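You operate a simulated robot arm through the tools that you are given. There is no shell and no other tool. Be economical: measure what you need, move in short steps, check, and stop when the job is done.

The job below is to be done with a simulated robot arm. You get a single attempt, and the scene is never put back.

JOB
Rub off the ring mark under the brown bottle and stand the bottle on the folded cloth.
Fine: paste from the cream tin on the cream pad, pad back; slide the cloth over the spot first.

Only the result counts: the job must be done as asked and must still hold three seconds after the hand-in. Knocking over, shifting, dropping, spilling or breaking anything else fails it. Flat cloth is picked up by pressing the open fingertips on it (5 to 10 N) and closing them slowly along it; thin cloth reads only 2 to 8 mm in the jaws.

ROBOT AND FRAMES
A 6-joint arm with a two-finger parallel gripper, fixed in place. Base frame: the origin is at the foot of the arm, x ahead of it, y to its left, z up. Readings come in cm, rad, newtons and seconds.
Its first joint turns from -2.897 to 2.897 rad. Payload 3.91 kg.
Tool frame: the origin (TCP) lies between the finger pads and is the grasp point; the fingertips stand 3 cm ahead of it; z points along the fingers, y is the line along which they close. The gripper opens to 11 cm. The fingers are 2 cm wide and 1 cm thick; the gripper's body (4.8 by 11.2 cm) begins 5.5 cm behind the TCP.
Orientation is told as [roll, pitch, yaw] about the base's x, y, z axes, in that order, counted from this pose: with the fingers straight down and closing along the base's y, the tool's x points along the base's -x, its y along +y and its z along -z.

CONTROLS
- The arm moves only by the tool servo_tool. Its argument "plan" is a list of rows, each an object (a shift or turn left out is 0, a gripper value left out holds the last) with "offset": the shift along the tool's x, y, z in cm, a list of three; "delta_rot": the turn, a rotation vector about the tool's x, y, z in rad, a list of three. In form: [{"offset": [tx, ty, tz], "delta_rot": [rx, ry, rz]}, ...]. A call has 1 to 12 rows; each row shifts and turns the commanded pose from where the row before left it, along the tool's axes as they then stand. "grip" is the finger opening in cm, from 0 to 11, set as the call begins (left out, the last holds). Each row takes 0.2 s and may step no farther than 5 cm and 0.15 rad from the row before; otherwise, or with a gripper value out of range, the whole call is refused. A pose out of reach is approached as far as the arm can. The call stops where the force on the tool passes 40 N (or 10 N more than at its start, if that is more) or the arm is blocked; 0.2 s more then pass. The fingers move at their own pace (about 4.5 cm/s each) and stop on an object; they squeeze with about 27 N. The grip force told is the motor's: it shows also when the fingers shut on nothing. Time passes only in rows, and 0.2 s behind the last, so rows that do not move let the fingers close. The reply holds the time, the measured pose of the TCP, the force on the tool along the base axes, the opening and the grip force, in the units named above and with some noise.
- Cameras (640 x 400 px; columns grow to the right, rows downward): "scene" is fixed at [22.74, 50.64, 146.87]; the picture's right is [-0.47, -0.88, 0.00], its down [-0.76, 0.40, -0.51] and it looks along [0.45, -0.24, -0.86] (base axes); focal length 232 px, centre (320, 200). "wrist" rides on the gripper at [7.7, 0.7, -11.4] in the tool frame; the picture's right is [-0.09, 1.00, 0.00], its down [-0.80, -0.07, -0.59] and it looks along [-0.59, -0.05, 0.80] (tool axes); focal length 270 px, centre (320, 200). There is no depth. A picture from a camera that has moved, and an enlarged one, comes with that camera's place and axes in the base frame and with its lens. The place of the scene camera against the robot may be out by one fixed shift of up to 1.2 cm in any direction.
- camera(camera): a new picture of that camera. It takes no simulated time.
- move_column(by): slides the trunk up (or, below 0, down) by that many cm; the arm rides with it, the base frame stays. It gives what a move gives, with no picture.
- enlarge(camera, box): a new picture of the part [left, top, right, bottom] of that camera's present view, enlarged. It takes no simulated time.
- close_job(): hands the job in; it is judged then, once.

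Work in short steps. Places have to be worked out from the pictures, the camera data and where the tool is seen: move nearer, look again, correct. Check each grasp and each placing, and mend what went wrong. You have 120 turns and 76 pictures in all, those below and enlarged ones among them. Open the gripper and draw the arm clear of the work before you hand the job in, unless the task says otherwise; then end with one line.

The tools are called after "Request:" as a command line: name --argument value ..., lists and objects as JSON in quotes. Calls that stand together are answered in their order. servo_tool: Moves the arm, as the interface text tells. Its arguments: {"type":"object","properties":{"plan":{"type":"array","items":{"type":"object","properties":{"offset":{"type":"array","items":{"type":"number"}},"delta_rot":{"type":"array","items":{"type":"number"}}}}},"grip":{"type":"number"}},"required":["plan"]} The other tools are called the same way: move_column (by) slides the trunk up or down; camera (camera) takes a picture; enlarge (camera, box) takes an enlarged picture of a part of a camera's view; close_job () hands the job in.

At the start:

```text
clock: 0.0
position: [43.46, 37.77, 123.23]
ee_rot: [-0.001, 0.0, 0.001]
force: [-0.2, -0.4, 0.6]
opening: 11.02
gripper_force: 0.1
trunk travel left (down, up): [-55.0, 6.0]
```

scene: 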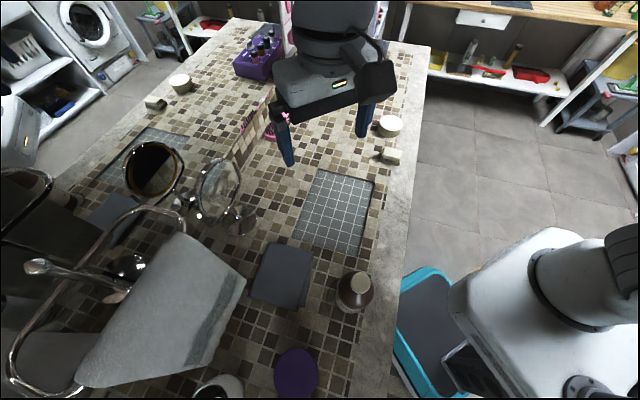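
wrist: 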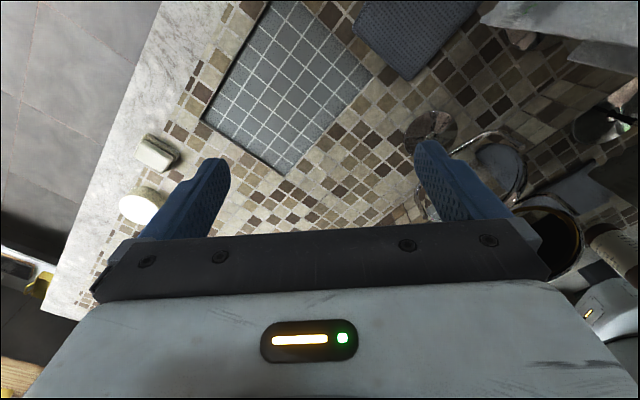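

I start by viewing the work area enlarged, to identify bottle, cloth, tins and pads.

Request:
enlarge --camera "scene" --box '[240, 160, 420, 400]'

Request:
enlarge --camera "scene" --box '[120, 0, 440, 200]'

Request:
enlarge --camera "wrist" --box '[80, 0, 400, 250]'

```text
1.67 times, centred on (330, 280) of scene
camera zoom: at [22.74, 50.64, 146.87], right [-0.47, -0.88, 0.0], down [-0.76, 0.4, -0.51], along [0.45, -0.24, -0.86], focal length 386 px, centre (303, 67)
```

zoom: 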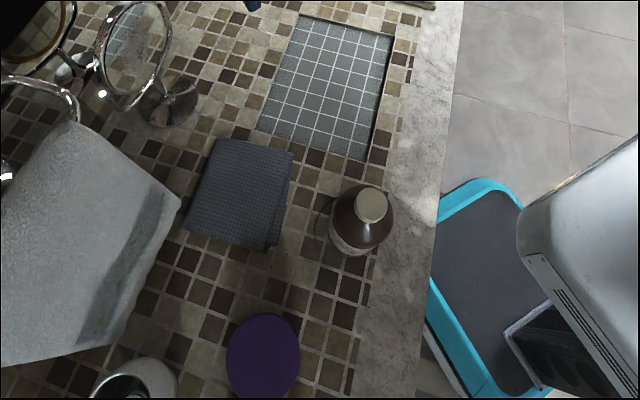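

```text
2.00 times, centred on (280, 100) of scene
camera zoom: at [22.74, 50.64, 146.87], right [-0.47, -0.88, 0.0], down [-0.76, 0.4, -0.51], along [0.45, -0.24, -0.86], focal length 464 px, centre (400, 400)
```

zoom: 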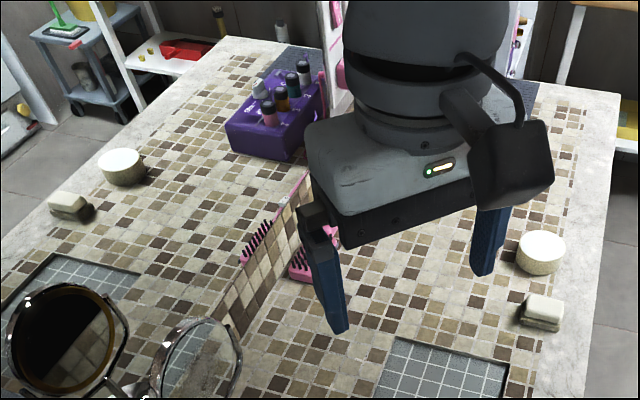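

```text
1.60 times, centred on (240, 125) of wrist
camera zoom: at [35.66, 38.53, 134.69], right [0.09, 1.0, 0.0], down [0.8, -0.07, 0.59], along [0.59, -0.05, -0.8], focal length 432 px, centre (448, 320)
```

zoom: 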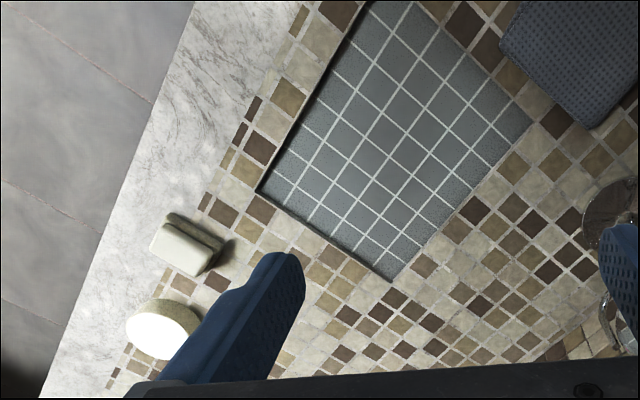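

Triangulating the tray and cloth corners between both cameras puts the surface near z≈88 in the reported numbers, not 14, so the column shift must matter. I test a small column move and look at how the readings change.

Request:
move_column --by -5

Request:
camera --camera "wrist"

```text
clock: 0.9
position: [43.38, 37.73, 118.33]
ee_rot: [-0.001, -0.001, -0.001]
force: [-0.2, 0.1, 0.1]
opening: 11.01
gripper_force: 0.0
trunk travel left (down, up): [-50.0, 11.0]
```

```text
70 pictures are left
camera wrist: at [35.65, 38.52, 129.7], right [0.09, 1.0, 0.0], down [0.8, -0.07, 0.59], along [0.59, -0.05, -0.8], focal length 270 px, centre (320, 200)
```

wrist: 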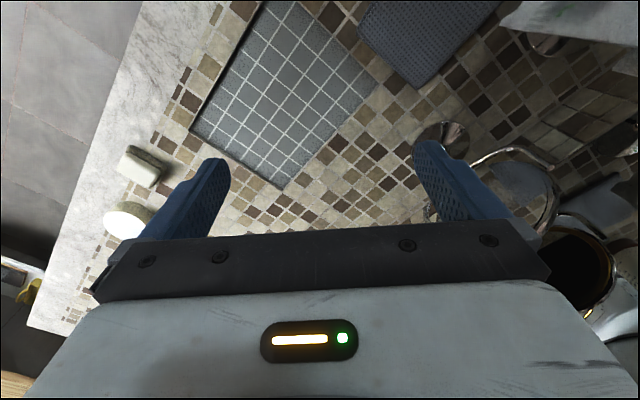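

The surface does look to be near z≈85–90, tin about (65, 1). I move a little lower and toward the tin side to get a better parallax view.

Request:
servo_tool --plan '[{"offset": [0, -4, 3]}, {"offset": [0, -4, 3]}, {"offset": [0, -4, 3]}, {"offset": [0, -4, 3]}]'

Request:
camera --camera "wrist"

Request:
camera --camera "scene"

```text
clock: 1.9
position: [43.39, 21.34, 106.69]
ee_rot: [0.001, -0.002, 0.002]
force: [-0.3, 0.9, -0.2]
opening: 11.0
gripper_force: 0.1
trunk travel left (down, up): [-50.0, 11.0]
```

```text
69 pictures are left
camera wrist: at [35.79, 22.07, 117.97], right [0.09, 1.0, 0.0], down [0.8, -0.07, 0.59], along [0.59, -0.05, -0.8], focal length 270 px, centre (320, 200)
```

wrist: 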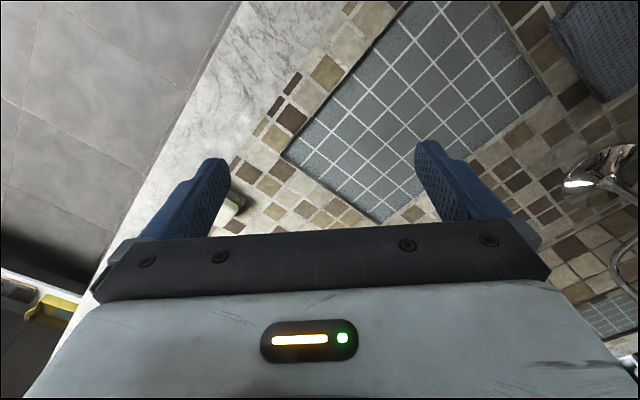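

```text
68 pictures are left
```

scene: 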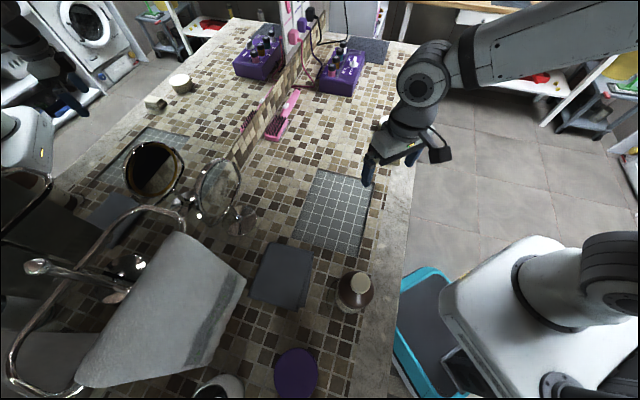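

The left half turns out to be a wall mirror reflection. Triangulated, the surface is at z≈89, pad near (55, 8), tin near (63.5, 1.5), bottle near (25, 40). I go look at the bottle with the wrist camera from a safe height.

Request:
servo_tool --plan '[{"offset": [3, 2.4, -2.2]}, {"offset": [3, 2.4, -2.2]}, {"offset": [3, 2.4, -2.2]}, {"offset": [3, 2.4, -2.2]}, {"offset": [3, 2.4, -2.2]}, {"offset": [3, 2.4, -2.2]}, {"offset": [3, 2.4, -2.2]}]'

Request:
camera --camera "wrist"

Request:
enlarge --camera "scene" --box '[240, 100, 440, 225]'

```text
clock: 3.5
position: [22.45, 38.72, 121.73]
ee_rot: [-0.001, 0.001, 0.0]
force: [0.2, 0.1, -0.7]
opening: 10.97
gripper_force: 0.0
trunk travel left (down, up): [-50.0, 11.0]
```

```text
67 pictures are left
camera wrist: at [14.57, 39.5, 133.27], right [0.09, 1.0, 0.0], down [0.8, -0.07, 0.59], along [0.59, -0.05, -0.8], focal length 270 px, centre (320, 200)
```

wrist: 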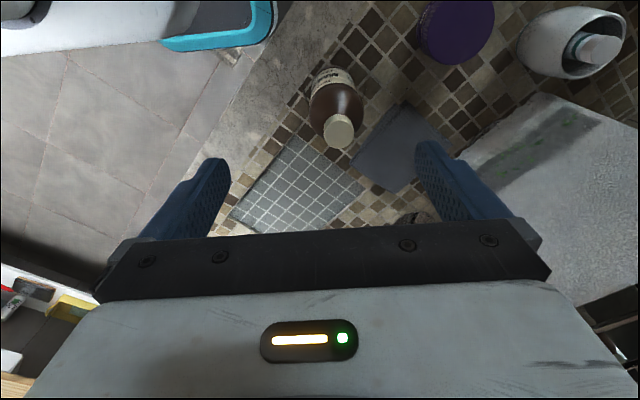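

```text
3.20 times, centred on (340, 162) of scene
camera zoom: at [22.74, 50.64, 146.87], right [-0.47, -0.88, 0.0], down [-0.76, 0.4, -0.51], along [0.45, -0.24, -0.86], focal length 742 px, centre (256, 320)
```

zoom: 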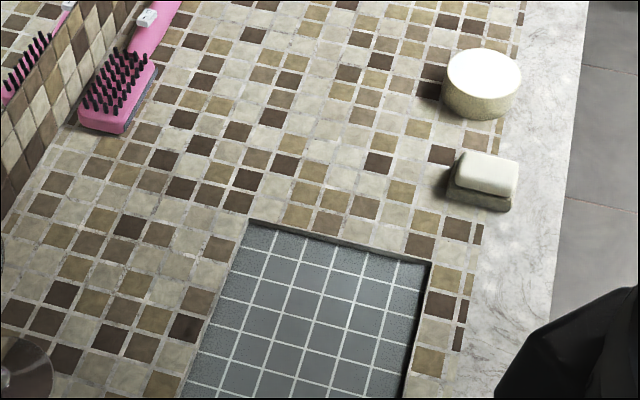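

Bottle is near (26, 40.5), about 16 tall with a ~3.3 cm cap. I lower beside it for a closer side view to judge the profile.

Request:
servo_tool --plan '[{"offset": [2, 0.5, 3]}, {"offset": [2, 0.5, 3]}, {"offset": [1, 0.5, 3]}, {"offset": [0, 0, 3]}]'

Request:
camera --camera "wrist"

```text
clock: 4.5
position: [17.44, 40.18, 109.52]
ee_rot: [0.001, 0.0, -0.001]
force: [0.2, 0.2, -0.4]
opening: 11.04
gripper_force: 0.0
trunk travel left (down, up): [-50.0, 11.0]
```

```text
65 pictures are left
camera wrist: at [9.7, 40.94, 120.95], right [0.09, 1.0, 0.0], down [0.8, -0.07, 0.59], along [0.59, -0.05, -0.8], focal length 270 px, centre (320, 200)
```

wrist: 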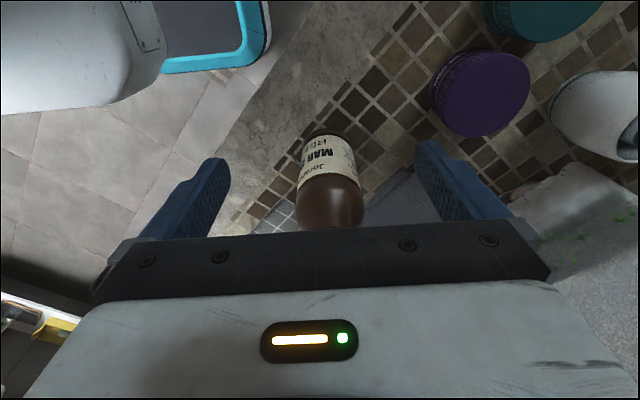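

The body is straight-walled up to z≈100 and ~7.2 cm wide, cap top z≈105. I move over the bottle (26.2, 40.9) with straddling fingers, then descend to TCP z≈102 carefully.

Request:
servo_tool --plan '[{"offset": [-3, 0.3, 0]}, {"offset": [-3, 0.3, 0]}, {"offset": [-2.8, 0.1, 0]}, {"offset": [0, 0, 3]}, {"offset": [0, 0, 2.5]}]'

Request:
camera --camera "wrist"

Request:
enlarge --camera "scene" --box '[280, 200, 440, 300]'

```text
clock: 5.7
position: [26.39, 40.62, 104.17]
ee_rot: [0.0, 0.0, 0.002]
force: [-0.3, 0.0, 0.0]
opening: 11.0
gripper_force: 0.1
trunk travel left (down, up): [-50.0, 11.0]
```

```text
64 pictures are left
camera wrist: at [18.6, 41.39, 115.54], right [0.09, 1.0, 0.0], down [0.8, -0.07, 0.59], along [0.59, -0.05, -0.8], focal length 270 px, centre (320, 200)
```

wrist: 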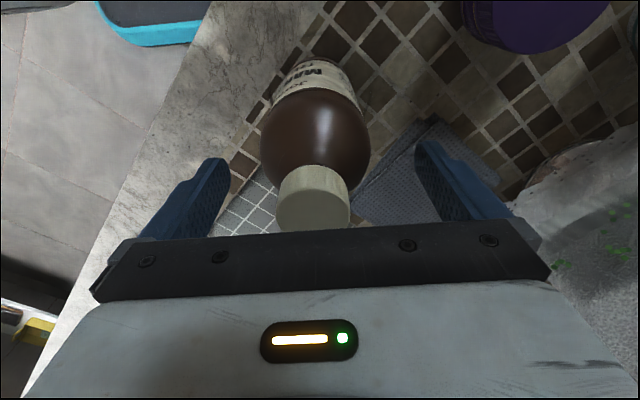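

```text
4.00 times, centred on (360, 250) of scene
camera zoom: at [22.74, 50.64, 146.87], right [-0.47, -0.88, 0.0], down [-0.76, 0.4, -0.51], along [0.45, -0.24, -0.86], focal length 928 px, centre (160, 0)
```

zoom: 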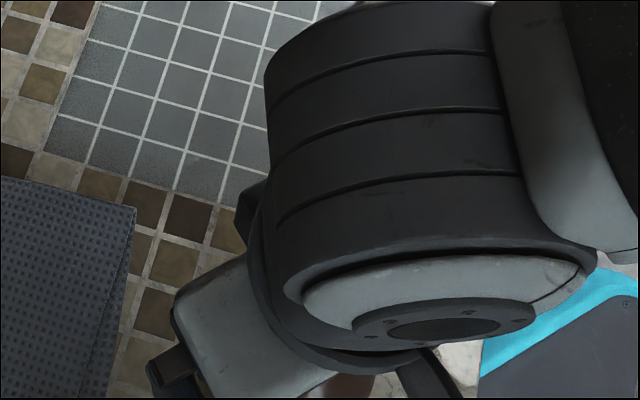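

Cap is centred within 0.3 cm. I descend to TCP z≈101 watching force, still open.

Request:
servo_tool --plan '[{"offset": [0, -0.1, 1]}, {"offset": [0, 0, 1]}, {"offset": [0, 0, 1]}]'

```text
clock: 6.5
position: [26.25, 40.51, 101.47]
ee_rot: [0.007, -0.003, 0.002]
force: [0.8, 0.1, 26.1]
opening: 10.99
gripper_force: 0.0
trunk travel left (down, up): [-50.0, 11.0]
```

The palm met the cap top at z≈107 (26 N), so the cap spans about 104–107. I back up and grip the cap instead, TCP at z≈107.

Request:
servo_tool --plan '[{"offset": [0, 0, -2.5]}, {"offset": [0, 0, -3.2]}]'

Request:
servo_tool --plan '[{}, {}, {}, {}, {}]' --grip 3

Request:
camera --camera "wrist"

```text
clock: 7.1
position: [26.28, 40.35, 106.84]
ee_rot: [-0.001, -0.001, 0.001]
force: [1.0, 0.9, -0.4]
opening: 11.01
gripper_force: 0.0
trunk travel left (down, up): [-50.0, 11.0]
```

```text
clock: 8.3
position: [26.39, 40.45, 107.0]
ee_rot: [-0.001, 0.002, 0.001]
force: [0.7, -3.2, 1.7]
opening: 3.12
gripper_force: 26.8
trunk travel left (down, up): [-50.0, 11.0]
```

```text
62 pictures are left
camera wrist: at [18.63, 41.2, 118.32], right [0.09, 1.0, 0.0], down [0.8, -0.07, 0.59], along [0.59, -0.05, -0.8], focal length 270 px, centre (320, 200)
```

wrist: 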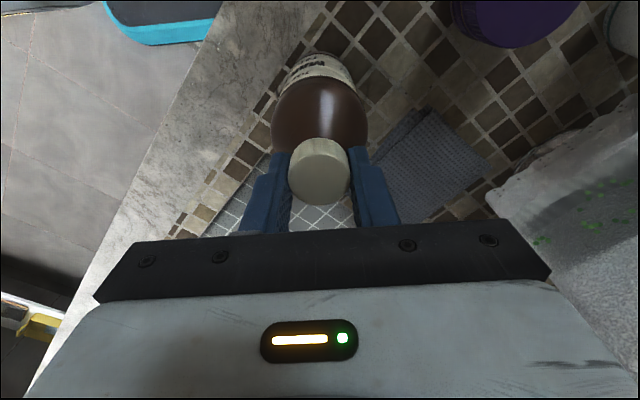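

The grip is ~1 cm off the cap's centre in x (cap at x≈25.3), so I open, shift −1 cm and grip again.

Request:
servo_tool --plan '[{}, {}, {"offset": [1.0, 0.1, 0]}]' --grip 7

Request:
servo_tool --plan '[{}, {}, {}, {}]' --grip 2.5

Request:
camera --camera "wrist"

```text
clock: 9.1
position: [25.26, 40.66, 106.78]
ee_rot: [0.0, 0.0, 0.001]
force: [-0.3, 0.5, -0.1]
opening: 7.01
gripper_force: 0.1
trunk travel left (down, up): [-50.0, 11.0]
```

```text
clock: 10.1
position: [25.22, 40.69, 107.06]
ee_rot: [0.0, -0.002, -0.001]
force: [0.4, -4.0, 2.7]
opening: 3.11
gripper_force: 27.0
trunk travel left (down, up): [-50.0, 11.0]
```

```text
61 pictures are left
camera wrist: at [17.54, 41.43, 118.35], right [0.09, 1.0, 0.0], down [0.8, -0.07, 0.59], along [0.59, -0.05, -0.8], focal length 270 px, centre (320, 200)
```

wrist: 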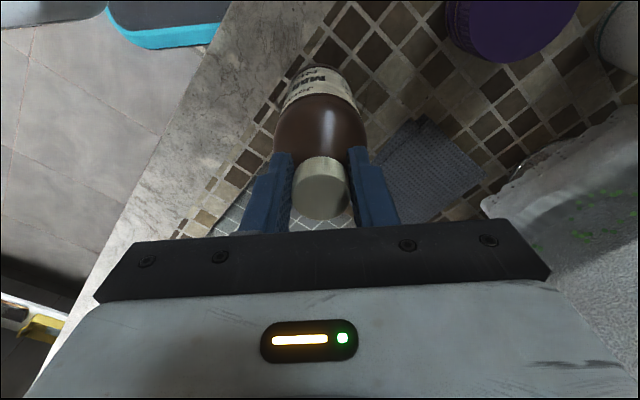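

Grip is now centred, 3.11 cm at 27 N. I lift 2.5 cm and check.

Request:
servo_tool --plan '[{"offset": [0, 0, -0.8]}, {"offset": [0, 0, -0.8]}, {"offset": [0, 0, -1.2]}]'

Request:
camera --camera "wrist"

```text
clock: 10.9
position: [25.12, 40.76, 109.72]
ee_rot: [0.0, 0.0, 0.0]
force: [0.6, 0.9, -5.1]
opening: 3.08
gripper_force: 27.8
trunk travel left (down, up): [-50.0, 11.0]
```

```text
60 pictures are left
camera wrist: at [17.48, 41.53, 121.03], right [0.09, 1.0, 0.0], down [0.8, -0.07, 0.59], along [0.59, -0.05, -0.8], focal length 270 px, centre (320, 200)
```

wrist: 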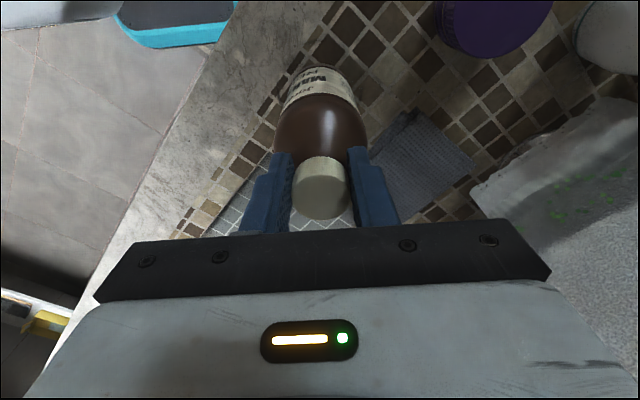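

Lifted, weight ≈5 N. I carry it to the marble strip around (33, 26.5), away from ring and cloth, and look before lowering.

Request:
servo_tool --plan '[{"offset": [0, 0, -1]}, {"offset": [-1.3, -2.35, 0]}, {"offset": [-1.3, -2.35, 0]}, {"offset": [-1.3, -2.35, 0]}, {"offset": [-1.3, -2.35, 0]}, {"offset": [-1.3, -2.35, 0]}, {"offset": [-1.3, -2.35, 0]}, {}]'

Request:
camera --camera "wrist"

Request:
camera --camera "scene"

```text
clock: 12.7
position: [33.02, 26.68, 110.52]
ee_rot: [0.0, -0.001, 0.002]
force: [-1.1, 0.4, -4.6]
opening: 3.08
gripper_force: 26.9
trunk travel left (down, up): [-50.0, 11.0]
```

```text
59 pictures are left
camera wrist: at [25.37, 27.57, 122.07], right [0.09, 1.0, 0.0], down [0.8, -0.07, 0.59], along [0.59, -0.05, -0.8], focal length 270 px, centre (320, 200)
```

wrist: 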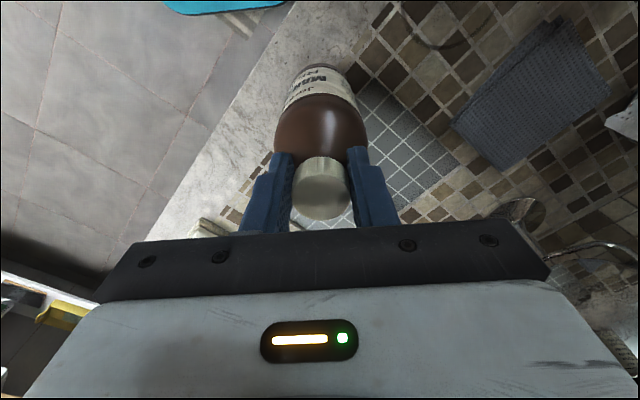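

```text
58 pictures are left
```

scene: 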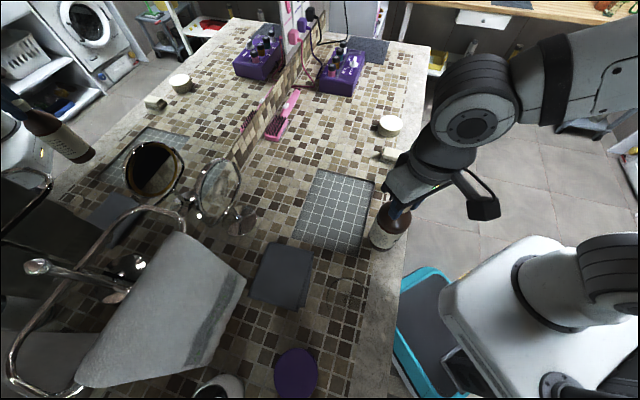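

Ring mark is visible where the bottle stood. The spot under the bottle is ~7.6 cm from the counter edge and ~4.5 cm from the tray; I lower to contact.

Request:
servo_tool --plan '[{"offset": [0, 0, 1.5]}, {"offset": [0, 0, 1.2]}, {"offset": [0, 0, 0.5]}, {"offset": [0, 0, 0.3]}, {}]'

```text
clock: 13.9
position: [33.01, 26.81, 107.04]
ee_rot: [0.001, -0.001, -0.001]
force: [-0.3, 0.1, -5.0]
opening: 3.09
gripper_force: 26.9
trunk travel left (down, up): [-50.0, 11.0]
```

Still hanging (−5 N); a few millimetres more.

Request:
servo_tool --plan '[{"offset": [0, 0, 0.15]}, {"offset": [0, 0, 0.15]}, {}]'

```text
clock: 14.7
position: [32.9, 26.82, 107.07]
ee_rot: [0.0, 0.001, -0.001]
force: [-0.4, -0.5, -5.3]
opening: 3.08
gripper_force: 26.8
trunk travel left (down, up): [-50.0, 11.0]
```

Request:
servo_tool --plan '[{"offset": [0, 0, 0.15]}, {"offset": [0, 0, 0.15]}, {}]'

```text
clock: 15.5
position: [32.99, 26.74, 106.92]
ee_rot: [0.004, -0.005, 0.003]
force: [-1.7, 4.5, 32.2]
opening: 3.07
gripper_force: 26.6
trunk travel left (down, up): [-50.0, 11.0]
```

Contact. I relieve 0.2 cm, open and rise clear.

Request:
servo_tool --plan '[{"offset": [0, 0, -0.2]}, {}]'

Request:
servo_tool --plan '[{}, {}, {}, {"offset": [0, 0, -2]}, {"offset": [0, 0, -3]}, {"offset": [0, 0, -3]}, {"offset": [0, 0, -4]}]' --grip 8

Request:
camera --camera "wrist"

```text
clock: 16.1
position: [33.09, 26.57, 106.8]
ee_rot: [0.002, -0.001, 0.003]
force: [2.1, 7.6, 21.1]
opening: 3.1
gripper_force: 26.9
trunk travel left (down, up): [-50.0, 11.0]
```

```text
clock: 17.7
position: [33.09, 26.54, 118.97]
ee_rot: [0.001, 0.0, 0.001]
force: [0.1, 0.6, -0.6]
opening: 7.99
gripper_force: 0.1
trunk travel left (down, up): [-50.0, 11.0]
```

```text
57 pictures are left
camera wrist: at [25.33, 27.19, 130.38], right [0.09, 1.0, 0.0], down [0.8, -0.07, 0.59], along [0.59, -0.05, -0.8], focal length 270 px, centre (320, 200)
```

wrist: 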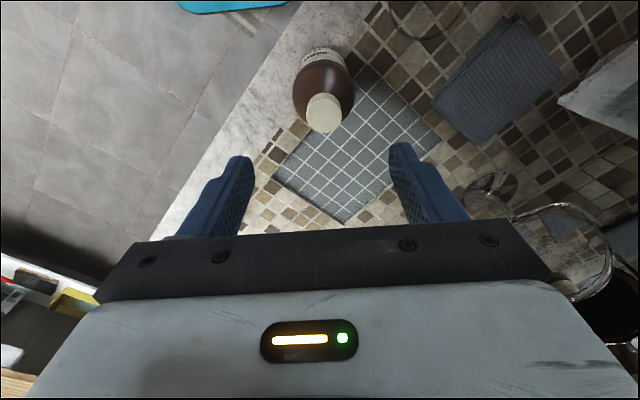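

Bottle stands. Now I move to view the pad and tin closely.

Request:
servo_tool --plan '[{"offset": [-2.4, -3.2, 0]}, {"offset": [-2.4, -3.2, 0]}, {"offset": [-2.4, -3.2, 0]}, {"offset": [-2.4, -3.2, 2]}, {"offset": [-0.4, -3.2, 3]}]' --grip 11

Request:
camera --camera "wrist"

```text
clock: 18.9
position: [42.85, 10.5, 113.63]
ee_rot: [-0.001, 0.0, 0.003]
force: [0.5, 0.5, -0.1]
opening: 11.0
gripper_force: 0.0
trunk travel left (down, up): [-50.0, 11.0]
```

```text
56 pictures are left
camera wrist: at [35.1, 11.31, 125.0], right [0.09, 1.0, 0.0], down [0.8, -0.07, 0.59], along [0.59, -0.05, -0.8], focal length 270 px, centre (320, 200)
```

wrist: 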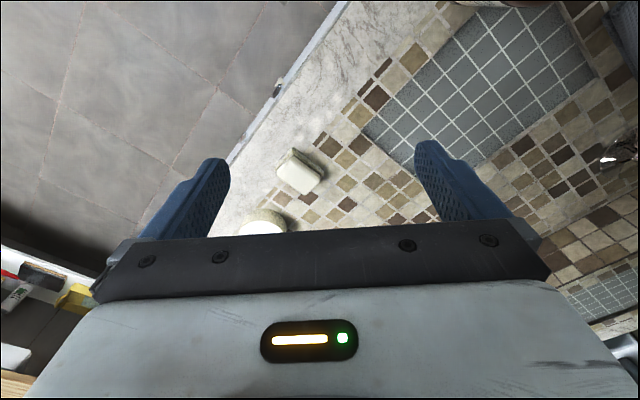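

Pad ≈ (54.6, 6.5), tin ≈ (62–63, 0.5). I move farther out to see tin and pad clearly and test reach.

Request:
servo_tool --plan '[{"offset": [-3, -1, 0]}, {"offset": [-3, -1, 1]}, {"offset": [-3, -1, 2]}]'

Request:
camera --camera "wrist"

```text
clock: 19.7
position: [52.34, 7.4, 110.91]
ee_rot: [-0.001, 0.003, -0.001]
force: [0.4, 0.4, -0.4]
opening: 11.01
gripper_force: 0.1
trunk travel left (down, up): [-50.0, 11.0]
```

```text
55 pictures are left
camera wrist: at [44.67, 8.3, 122.24], right [0.09, 1.0, 0.0], down [0.8, -0.07, 0.59], along [0.59, -0.05, -0.81], focal length 270 px, centre (320, 200)
```

wrist: 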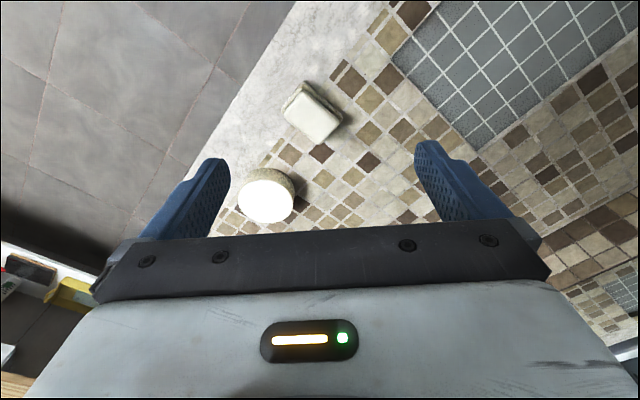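

Tin ≈ (65, −0.7), top z≈94; pad ≈ (55.2, 6.6). I test how far the arm reaches at this height, straight down, toward the tin.

Request:
servo_tool --plan '[{"offset": [-3, -2, 0]}, {"offset": [-3, -2, 0]}, {"offset": [-3, -2, 0]}, {"offset": [-3, -1.5, 0]}, {}]'

Request:
camera --camera "wrist"

Request:
camera --camera "scene"

```text
clock: 20.9
position: [64.16, 0.08, 110.66]
ee_rot: [0.0, 0.0, 0.0]
force: [0.0, 0.4, -0.7]
opening: 11.0
gripper_force: 0.1
trunk travel left (down, up): [-50.0, 11.0]
```

```text
54 pictures are left
camera wrist: at [56.46, 0.89, 122.15], right [0.09, 1.0, 0.0], down [0.8, -0.07, 0.59], along [0.59, -0.05, -0.8], focal length 270 px, centre (320, 200)
```

wrist: 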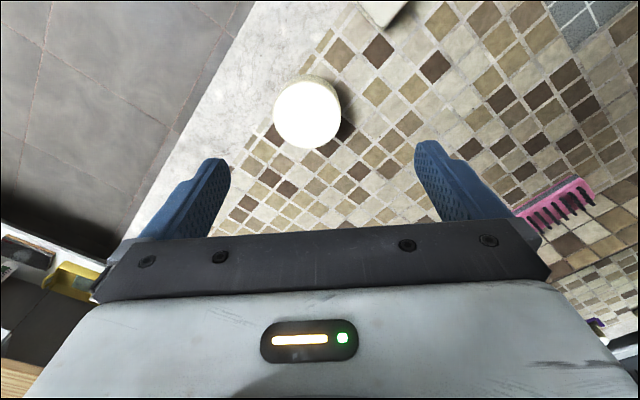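

```text
53 pictures are left
```

scene: 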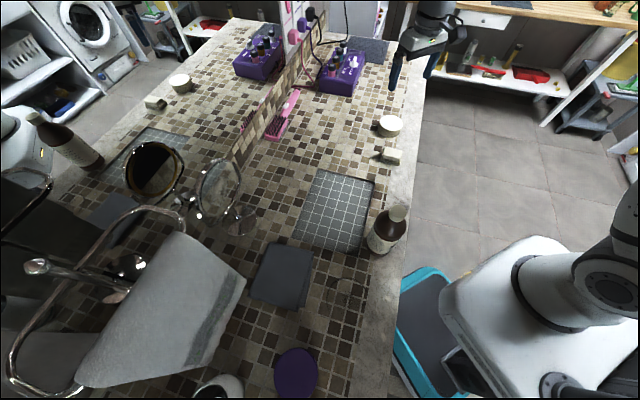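

Reached 64 cm fine. Tin refined to ≈ (66, −1.2), top z 92–94. I test the lower hover there (tips at z≈98) before taking the pad.

Request:
servo_tool --plan '[{"offset": [-1.8, -1.2, 2]}, {"offset": [0, 0, 3]}, {"offset": [0, 0, 3]}, {"offset": [0, 0, 1.6]}, {}]'

Request:
camera --camera "wrist"

```text
clock: 22.1
position: [65.72, -1.0, 101.05]
ee_rot: [0.0, -0.001, -0.001]
force: [0.3, 0.8, 0.1]
opening: 11.03
gripper_force: 0.1
trunk travel left (down, up): [-50.0, 11.0]
```

```text
52 pictures are left
camera wrist: at [58.05, -0.19, 112.45], right [0.09, 1.0, 0.0], down [0.8, -0.07, 0.59], along [0.59, -0.05, -0.8], focal length 270 px, centre (320, 200)
```

wrist: 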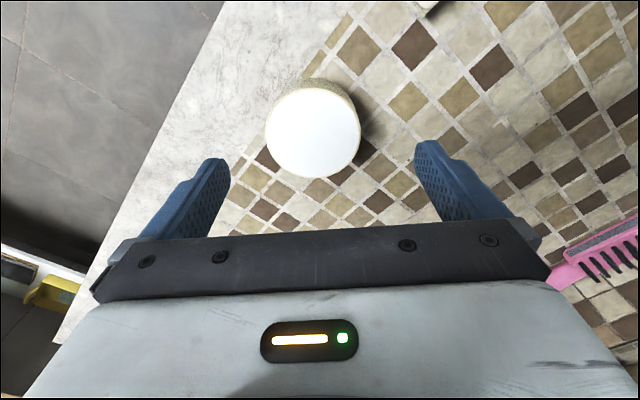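

The tin is confirmed near (66.3, −1.4), top z≈92. Next I back up toward the pad for a close look at its orientation.

Request:
servo_tool --plan '[{"offset": [4, 1.8, -0.5]}, {"offset": [4, 1.8, -0.5]}, {"offset": [4, 1.8, 0]}, {"offset": [4, 1.8, 0]}, {}]'

Request:
enlarge --camera "wrist" --box '[220, 40, 420, 165]'

```text
clock: 23.3
position: [49.77, 6.4, 102.07]
ee_rot: [0.0, 0.0, -0.001]
force: [0.3, -0.4, 0.7]
opening: 11.0
gripper_force: 0.0
trunk travel left (down, up): [-50.0, 11.0]
```

```text
3.20 times, centred on (320, 102) of wrist
camera zoom: at [42.14, 7.24, 113.46], right [0.09, 1.0, 0.0], down [0.8, -0.07, 0.59], along [0.59, -0.05, -0.8], focal length 865 px, centre (320, 512)
```

zoom: 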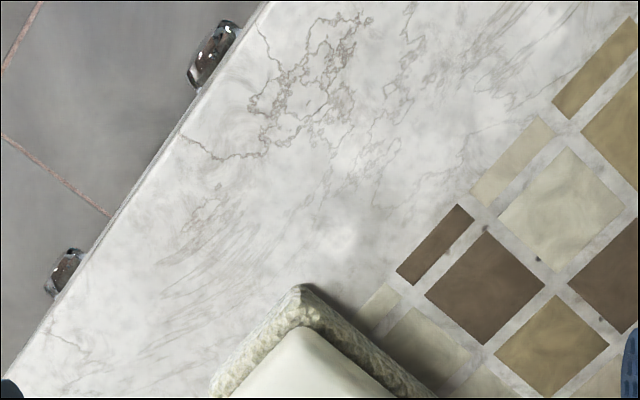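

Request:
enlarge --camera "wrist" --box '[220, 115, 420, 240]'

```text
3.20 times, centred on (320, 178) of wrist
camera zoom: at [42.14, 7.24, 113.46], right [0.09, 1.0, 0.0], down [0.8, -0.07, 0.59], along [0.59, -0.05, -0.8], focal length 865 px, centre (320, 272)
```

zoom: 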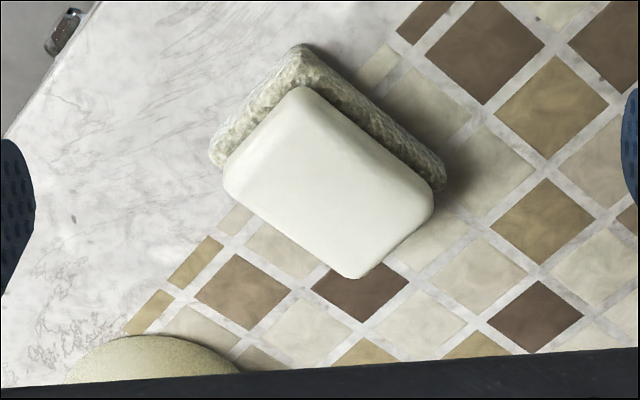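

Pad is ~5×3.7 cm at (54.9, 6.4), short side along the counter edge direction. I'll move over it and yaw +0.85 rad so the fingers close across the short side.

Request:
servo_tool --plan '[{"offset": [-2.6, 0, 0]}, {"offset": [-2.6, 0, 0]}, {"delta_rot": [0, 0, -0.142]}, {"delta_rot": [0, 0, -0.142]}, {"delta_rot": [0, 0, -0.142]}, {"delta_rot": [0, 0, -0.142]}, {"delta_rot": [0, 0, -0.142]}, {"delta_rot": [0, 0, -0.142]}, {}]' --grip 7

Request:
camera --camera "wrist"

```text
clock: 25.3
position: [54.96, 6.07, 102.25]
ee_rot: [0.001, 0.0, 0.854]
force: [0.7, 0.1, 1.0]
opening: 7.0
gripper_force: 0.1
trunk travel left (down, up): [-50.0, 11.0]
```

```text
49 pictures are left
camera wrist: at [49.35, 0.92, 113.62], right [-0.69, 0.72, 0.0], down [0.58, 0.56, 0.59], along [0.43, 0.41, -0.8], focal length 270 px, centre (320, 200)
```

wrist: 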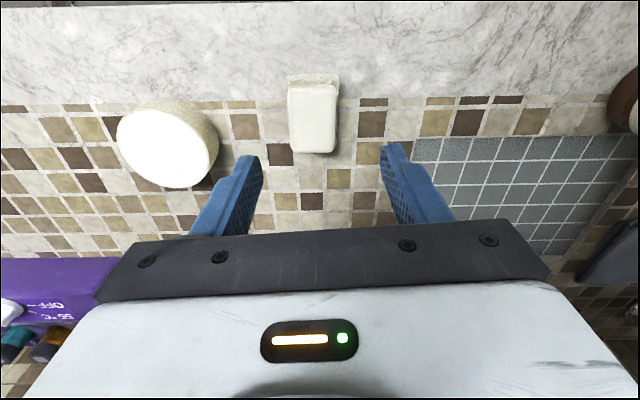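

Pad is aligned with the fingers; TCP needs −0.4 cm along tool y. I correct and descend to tips just around the pad top, then check.

Request:
servo_tool --plan '[{"offset": [0.1, -0.4, 2]}, {"offset": [0, 0, 2]}, {"offset": [0, 0, 2]}, {"offset": [0, 0, 1]}, {}]'

Request:
enlarge --camera "wrist" --box '[200, 90, 440, 240]'

```text
clock: 26.5
position: [55.07, 5.76, 95.12]
ee_rot: [0.001, 0.001, 0.855]
force: [-0.3, -0.3, 0.1]
opening: 6.98
gripper_force: 0.0
trunk travel left (down, up): [-50.0, 11.0]
```

```text
2.67 times, centred on (320, 165) of wrist
camera zoom: at [49.51, 0.59, 106.56], right [-0.69, 0.72, 0.0], down [0.58, 0.56, 0.59], along [0.43, 0.41, -0.8], focal length 721 px, centre (320, 293)
```

zoom: 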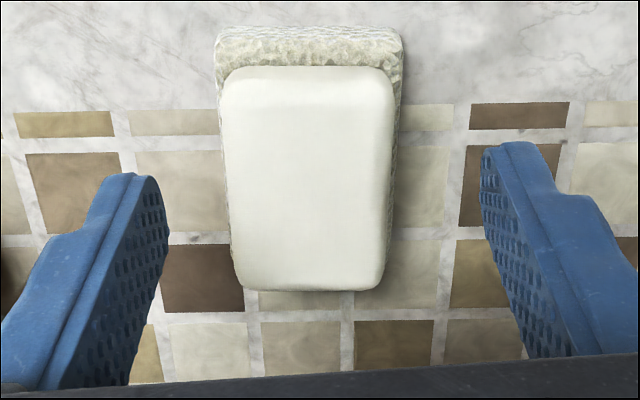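

Centred. I lower to TCP z≈93.9 and close onto the cream top.

Request:
servo_tool --plan '[{"offset": [0.3, -0.1, 0.6]}, {"offset": [0, 0, 0.6]}, {}]'

Request:
servo_tool --plan '[{}, {}, {}, {}]' --grip 2.5

Request:
enlarge --camera "wrist" --box '[200, 90, 440, 240]'

```text
clock: 27.3
position: [54.96, 5.53, 94.03]
ee_rot: [0.0, 0.0, 0.853]
force: [1.0, -0.1, 0.3]
opening: 7.02
gripper_force: 0.1
trunk travel left (down, up): [-50.0, 11.0]
```

```text
clock: 28.3
position: [55.1, 5.42, 93.95]
ee_rot: [0.001, 0.0, 0.853]
force: [-1.8, -0.3, 0.1]
opening: 4.03
gripper_force: 26.9
trunk travel left (down, up): [-50.0, 11.0]
```

```text
2.67 times, centred on (320, 165) of wrist
camera zoom: at [49.42, 0.35, 105.38], right [-0.69, 0.72, 0.0], down [0.58, 0.56, 0.59], along [0.43, 0.41, -0.8], focal length 721 px, centre (320, 293)
```

zoom: 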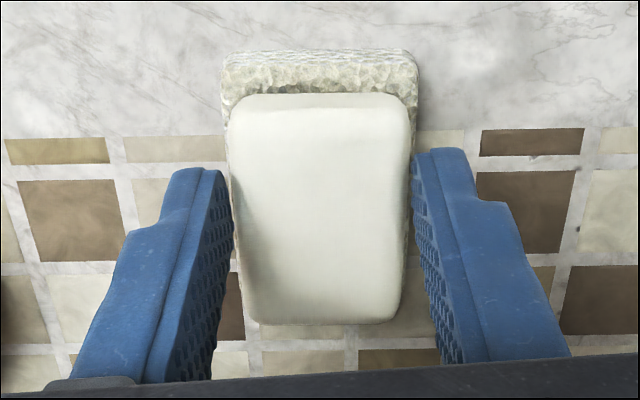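

Gripped at 4.03 cm (home pose: 55.0, 5.45, 94.0, yaw 0.853). Lift and check what comes along.

Request:
servo_tool --plan '[{"offset": [0, 0, -0.7]}, {"offset": [0, 0, -1.5]}, {"offset": [0, 0, -2]}, {"offset": [0, 0, -2]}, {}]'

Request:
camera --camera "wrist"

Request:
enlarge --camera "scene" --box '[320, 80, 480, 180]'

```text
clock: 29.5
position: [54.99, 5.47, 100.43]
ee_rot: [0.0, 0.0, 0.853]
force: [0.3, 0.4, 0.3]
opening: 2.48
gripper_force: 0.0
trunk travel left (down, up): [-50.0, 11.0]
```

```text
46 pictures are left
camera wrist: at [49.45, 0.32, 111.83], right [-0.69, 0.72, 0.0], down [0.58, 0.56, 0.59], along [0.43, 0.41, -0.8], focal length 270 px, centre (320, 200)
```

wrist: 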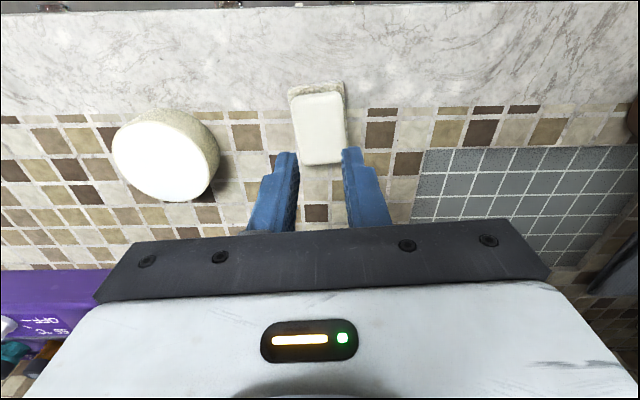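

```text
4.00 times, centred on (400, 130) of scene
camera zoom: at [22.74, 50.64, 146.87], right [-0.47, -0.88, 0.0], down [-0.76, 0.4, -0.51], along [0.45, -0.24, -0.86], focal length 928 px, centre (0, 480)
```

zoom: 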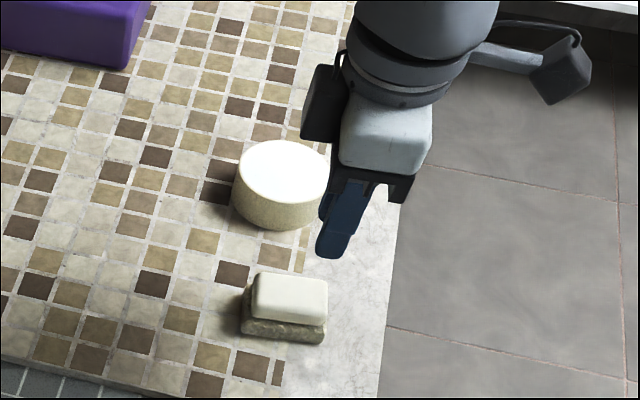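

It slipped out (grip too shallow) and the pad stayed in place, turned ~0.1 rad. I open, align, go deeper (TCP z≈93.1) and grip again.

Request:
servo_tool --plan '[{"delta_rot": [0, 0, -0.1]}, {}, {"offset": [0, 0, 3]}, {"offset": [0, 0, 2.4]}, {"offset": [0, 0, 1]}, {"offset": [0, 0, 0.8]}, {}]' --grip 6.5

Request:
enlarge --camera "wrist" --box '[200, 90, 440, 240]'

```text
clock: 31.1
position: [54.99, 5.45, 92.97]
ee_rot: [0.0, 0.001, 0.953]
force: [0.0, 0.0, -0.2]
opening: 6.49
gripper_force: 0.1
trunk travel left (down, up): [-50.0, 11.0]
```

```text
2.67 times, centred on (320, 165) of wrist
camera zoom: at [50.04, -0.32, 104.35], right [-0.76, 0.65, 0.0], down [0.52, 0.61, 0.59], along [0.39, 0.45, -0.8], focal length 721 px, centre (320, 293)
```

zoom: 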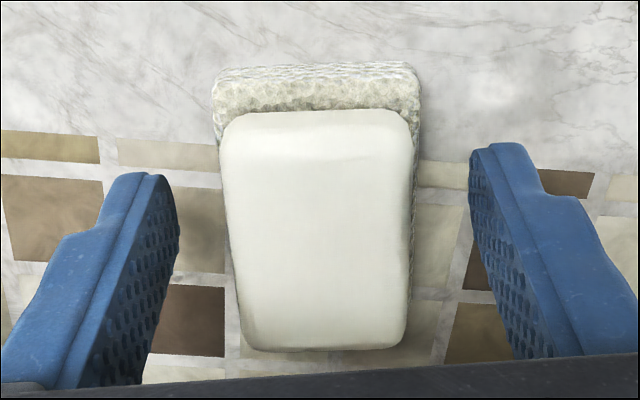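

Aligned and centred. I go another 0.4 cm deeper and close.

Request:
servo_tool --plan '[{"offset": [0, 0, 0.4]}, {}]'

Request:
servo_tool --plan '[{}, {}, {}, {}]' --grip 2.5

Request:
servo_tool --plan '[{"offset": [0, 0, -0.5]}, {"offset": [0, 0, -0.5]}, {"offset": [0, 0, -1]}, {}]'

Request:
camera --camera "wrist"

```text
clock: 31.7
position: [55.15, 5.38, 92.48]
ee_rot: [0.0, 0.0, 0.952]
force: [-0.7, 0.2, -0.4]
opening: 6.52
gripper_force: 0.0
trunk travel left (down, up): [-50.0, 11.0]
```

```text
clock: 32.7
position: [55.17, 5.44, 92.57]
ee_rot: [-0.003, 0.0, 0.953]
force: [0.4, 1.0, 6.8]
opening: 3.88
gripper_force: 26.5
trunk travel left (down, up): [-50.0, 11.0]
```

```text
clock: 33.7
position: [54.99, 5.52, 94.48]
ee_rot: [0.001, 0.0, 0.953]
force: [-1.0, 0.2, -0.5]
opening: 3.88
gripper_force: 26.9
trunk travel left (down, up): [-50.0, 11.0]
```

```text
43 pictures are left
camera wrist: at [50.03, -0.26, 105.87], right [-0.76, 0.65, 0.0], down [0.52, 0.61, 0.59], along [0.39, 0.45, -0.8], focal length 270 px, centre (320, 200)
```

wrist: 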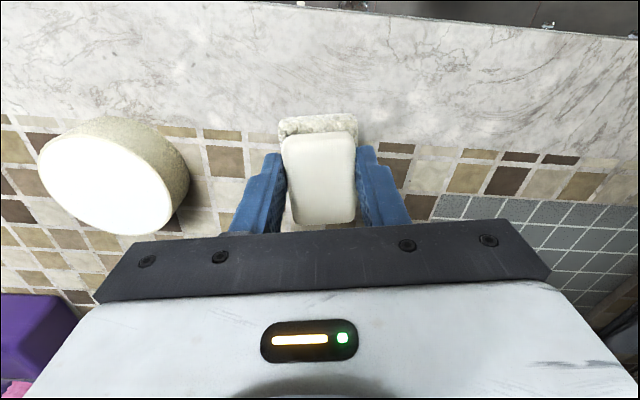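

The cream pad lifts off its stone rest, which stays. I need to know how far the pad protrudes below the fingertips, so I lift more and look from the scene camera.

Request:
servo_tool --plan '[{"offset": [0, 0, -2]}, {"offset": [0, 0, -2]}, {"offset": [0, 0, -1]}, {}]'

Request:
enlarge --camera "scene" --box '[350, 90, 446, 150]'

Request:
enlarge --camera "wrist" --box '[220, 70, 420, 195]'

```text
clock: 34.7
position: [55.14, 5.6, 99.39]
ee_rot: [0.0, 0.002, 0.953]
force: [0.4, 0.3, -1.4]
opening: 3.89
gripper_force: 27.1
trunk travel left (down, up): [-50.0, 11.0]
```

```text
6.67 times, centred on (398, 120) of scene
camera zoom: at [22.74, 50.64, 146.87], right [-0.47, -0.88, 0.0], down [-0.76, 0.4, -0.51], along [0.45, -0.24, -0.86], focal length 1546 px, centre (-200, 733)
```

zoom: 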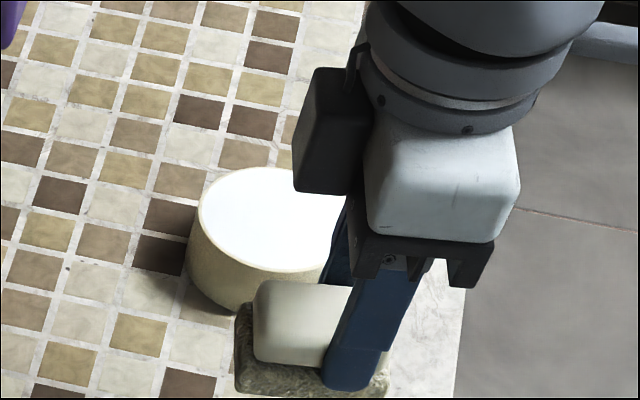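

```text
3.20 times, centred on (320, 132) of wrist
camera zoom: at [50.13, -0.2, 110.86], right [-0.76, 0.65, 0.0], down [0.52, 0.61, 0.59], along [0.39, 0.45, -0.8], focal length 865 px, centre (320, 416)
```

zoom: 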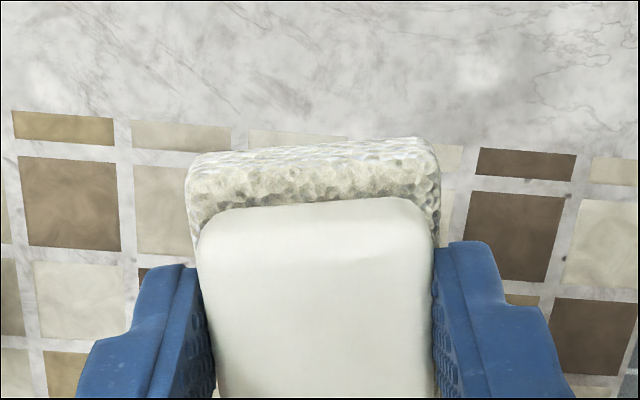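

The textured underside moves with the block, so it's all one pad. Fingertips are nearly level with its bottom, so I set it back down and regrip ~0.6 cm higher.

Request:
servo_tool --plan '[{"offset": [0, 0, 3]}, {"offset": [0, 0, 2.5]}, {"offset": [0, 0, 0.8]}, {"offset": [0, 0, 0.3]}, {}]'

```text
clock: 35.9
position: [55.0, 5.48, 92.74]
ee_rot: [0.001, -0.001, 0.951]
force: [0.3, 0.0, -1.2]
opening: 3.87
gripper_force: 26.7
trunk travel left (down, up): [-50.0, 11.0]
```

Request:
servo_tool --plan '[{"offset": [0, 0, 0.15]}, {"offset": [0, 0, 0.15]}, {}]'

```text
clock: 36.7
position: [55.04, 5.5, 92.71]
ee_rot: [-0.001, 0.0, 0.952]
force: [0.4, 0.2, 0.2]
opening: 3.87
gripper_force: 27.1
trunk travel left (down, up): [-50.0, 11.0]
```

Touching down now. Open, raise 0.6 cm, and regrip.

Request:
servo_tool --plan '[{}, {}, {"offset": [0, 0, -0.6]}, {}]' --grip 6

Request:
servo_tool --plan '[{}, {}, {}, {}]' --grip 2.5

Request:
servo_tool --plan '[{"offset": [0, 0, -0.4]}, {"offset": [0, 0, -0.5]}, {"offset": [0, 0, -1]}, {}]'

```text
clock: 37.7
position: [55.15, 5.56, 93.21]
ee_rot: [0.001, -0.001, 0.953]
force: [0.1, 0.1, 0.4]
opening: 6.0
gripper_force: 0.0
trunk travel left (down, up): [-50.0, 11.0]
```

```text
clock: 38.7
position: [55.08, 5.53, 93.27]
ee_rot: [-0.001, 0.001, 0.952]
force: [0.1, 0.3, 0.6]
opening: 3.88
gripper_force: 26.9
trunk travel left (down, up): [-50.0, 11.0]
```

```text
clock: 39.7
position: [55.14, 5.5, 95.17]
ee_rot: [0.001, 0.0, 0.953]
force: [-0.5, 0.2, -1.2]
opening: 3.89
gripper_force: 27.0
trunk travel left (down, up): [-50.0, 11.0]
```

Pad held securely. I raise and carry it over the tin at (66.3, −1.4), then look.

Request:
servo_tool --plan '[{"offset": [0, 0, -3]}, {"offset": [0, 0, -2]}, {"offset": [-0.22, -3.28, 0]}, {"offset": [-0.22, -3.28, 0]}, {"offset": [-0.22, -3.28, 0]}, {"offset": [-0.22, -3.28, 0]}, {}]'

Request:
camera --camera "wrist"

Request:
enlarge --camera "scene" --box '[330, 60, 490, 160]'

```text
clock: 41.3
position: [66.48, -1.41, 100.43]
ee_rot: [-0.001, 0.0, 0.954]
force: [0.2, -0.1, -1.1]
opening: 3.89
gripper_force: 27.3
trunk travel left (down, up): [-50.0, 11.0]
```

```text
40 pictures are left
camera wrist: at [61.53, -7.06, 111.83], right [-0.76, 0.65, 0.0], down [0.52, 0.61, 0.59], along [0.39, 0.45, -0.8], focal length 270 px, centre (320, 200)
```

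wrist: 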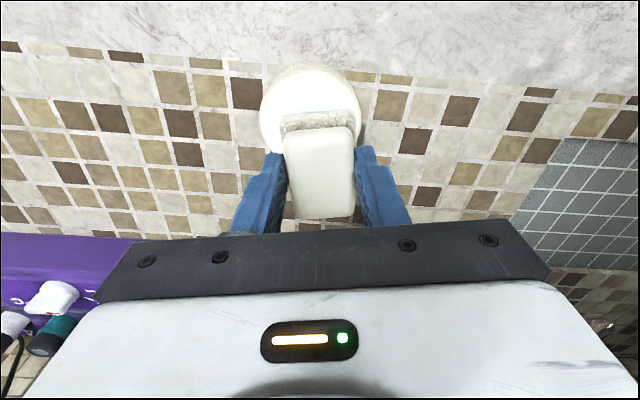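

```text
4.00 times, centred on (410, 110) of scene
camera zoom: at [22.74, 50.64, 146.87], right [-0.47, -0.88, 0.0], down [-0.76, 0.4, -0.51], along [0.45, -0.24, -0.86], focal length 928 px, centre (-40, 560)
```

zoom: 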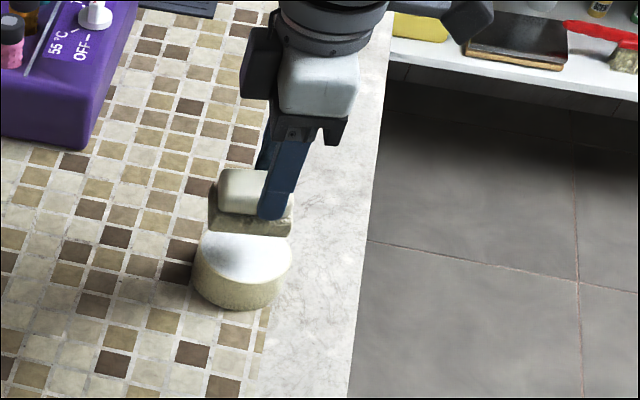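

The pad hangs above the tin; tin centre appears ~0.6–0.8 cm along tool +x and −0.4 along tool y. I correct and descend in small steps until force shows.

Request:
servo_tool --plan '[{"offset": [0.6, -0.4, 0]}, {"offset": [0, 0, 1.5]}, {"offset": [0, 0, 1]}, {"offset": [0, 0, 0.3]}, {}]'

Request:
enlarge --camera "wrist" --box '[220, 70, 420, 195]'

```text
clock: 42.5
position: [66.4, -2.04, 97.44]
ee_rot: [0.002, 0.0, 0.953]
force: [-0.2, 0.4, -0.1]
opening: 3.91
gripper_force: 26.7
trunk travel left (down, up): [-50.0, 11.0]
```

```text
3.20 times, centred on (320, 132) of wrist
camera zoom: at [61.41, -7.85, 108.88], right [-0.76, 0.65, 0.0], down [0.52, 0.61, 0.59], along [0.39, 0.45, -0.8], focal length 865 px, centre (320, 416)
```

zoom: 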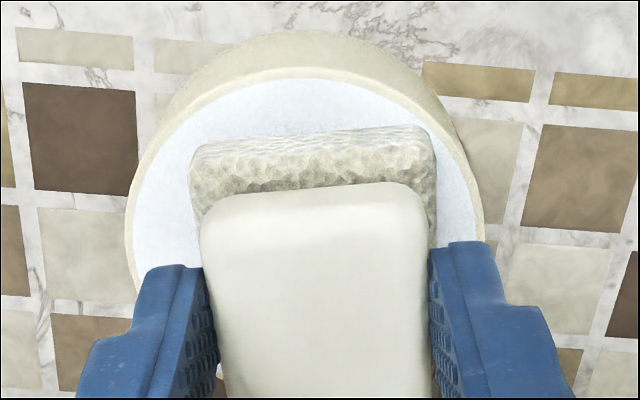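

Well centred inside the rim. I press down gently to pick up paste.

Request:
servo_tool --plan '[{"offset": [0, 0, 0.25]}, {"offset": [0, 0, 0.25]}, {}]'

```text
clock: 43.3
position: [66.33, -2.13, 96.88]
ee_rot: [0.0, 0.002, 0.951]
force: [0.5, 0.2, 0.2]
opening: 3.89
gripper_force: 27.5
trunk travel left (down, up): [-50.0, 11.0]
```

Request:
servo_tool --plan '[{"offset": [0, 0, 0.25]}, {}]'

```text
clock: 43.9
position: [66.4, -2.19, 96.63]
ee_rot: [-0.002, 0.001, 0.955]
force: [-0.5, -0.5, -0.4]
opening: 3.87
gripper_force: 26.8
trunk travel left (down, up): [-50.0, 11.0]
```

Request:
servo_tool --plan '[{"offset": [0, 0, 0.25]}, {"offset": [0, 0, 0.2]}, {}]'

```text
clock: 44.7
position: [66.26, -2.15, 96.57]
ee_rot: [-0.005, -0.004, 0.953]
force: [3.8, -0.9, 22.3]
opening: 3.91
gripper_force: 26.5
trunk travel left (down, up): [-50.0, 11.0]
```

Firm contact (22 N) with the paste. I lift straight up and look at the tin and pad.

Request:
servo_tool --plan '[{}, {"offset": [0, 0, -0.7]}, {"offset": [0, 0, -1.5]}, {"offset": [0, 0, -3]}, {"offset": [0, 0, -3]}, {}]'

Request:
camera --camera "wrist"

Request:
enlarge --camera "scene" --box '[330, 60, 490, 160]'

```text
clock: 46.1
position: [66.39, -2.08, 104.36]
ee_rot: [0.001, 0.001, 0.953]
force: [0.0, -0.4, -0.2]
opening: 3.89
gripper_force: 26.9
trunk travel left (down, up): [-50.0, 11.0]
```

```text
37 pictures are left
camera wrist: at [61.47, -7.76, 115.77], right [-0.76, 0.65, 0.0], down [0.52, 0.61, 0.59], along [0.38, 0.45, -0.8], focal length 270 px, centre (320, 200)
```

wrist: 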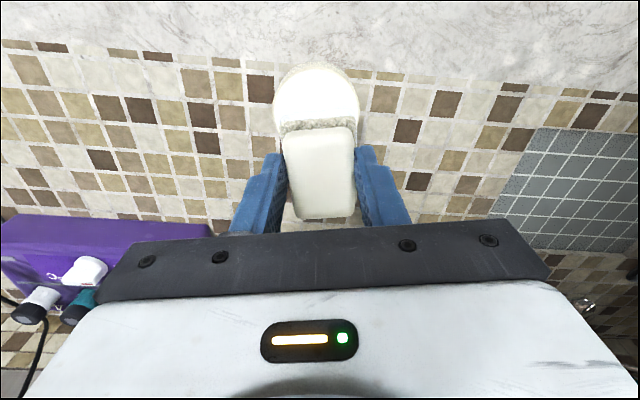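

```text
4.00 times, centred on (410, 110) of scene
camera zoom: at [22.74, 50.64, 146.87], right [-0.47, -0.88, 0.0], down [-0.76, 0.4, -0.51], along [0.45, -0.24, -0.86], focal length 928 px, centre (-40, 560)
```

zoom: 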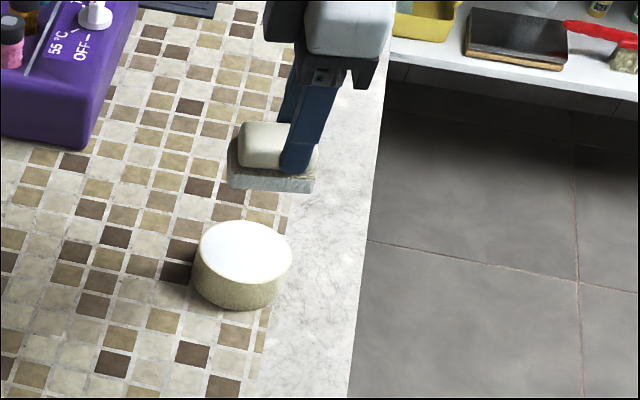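

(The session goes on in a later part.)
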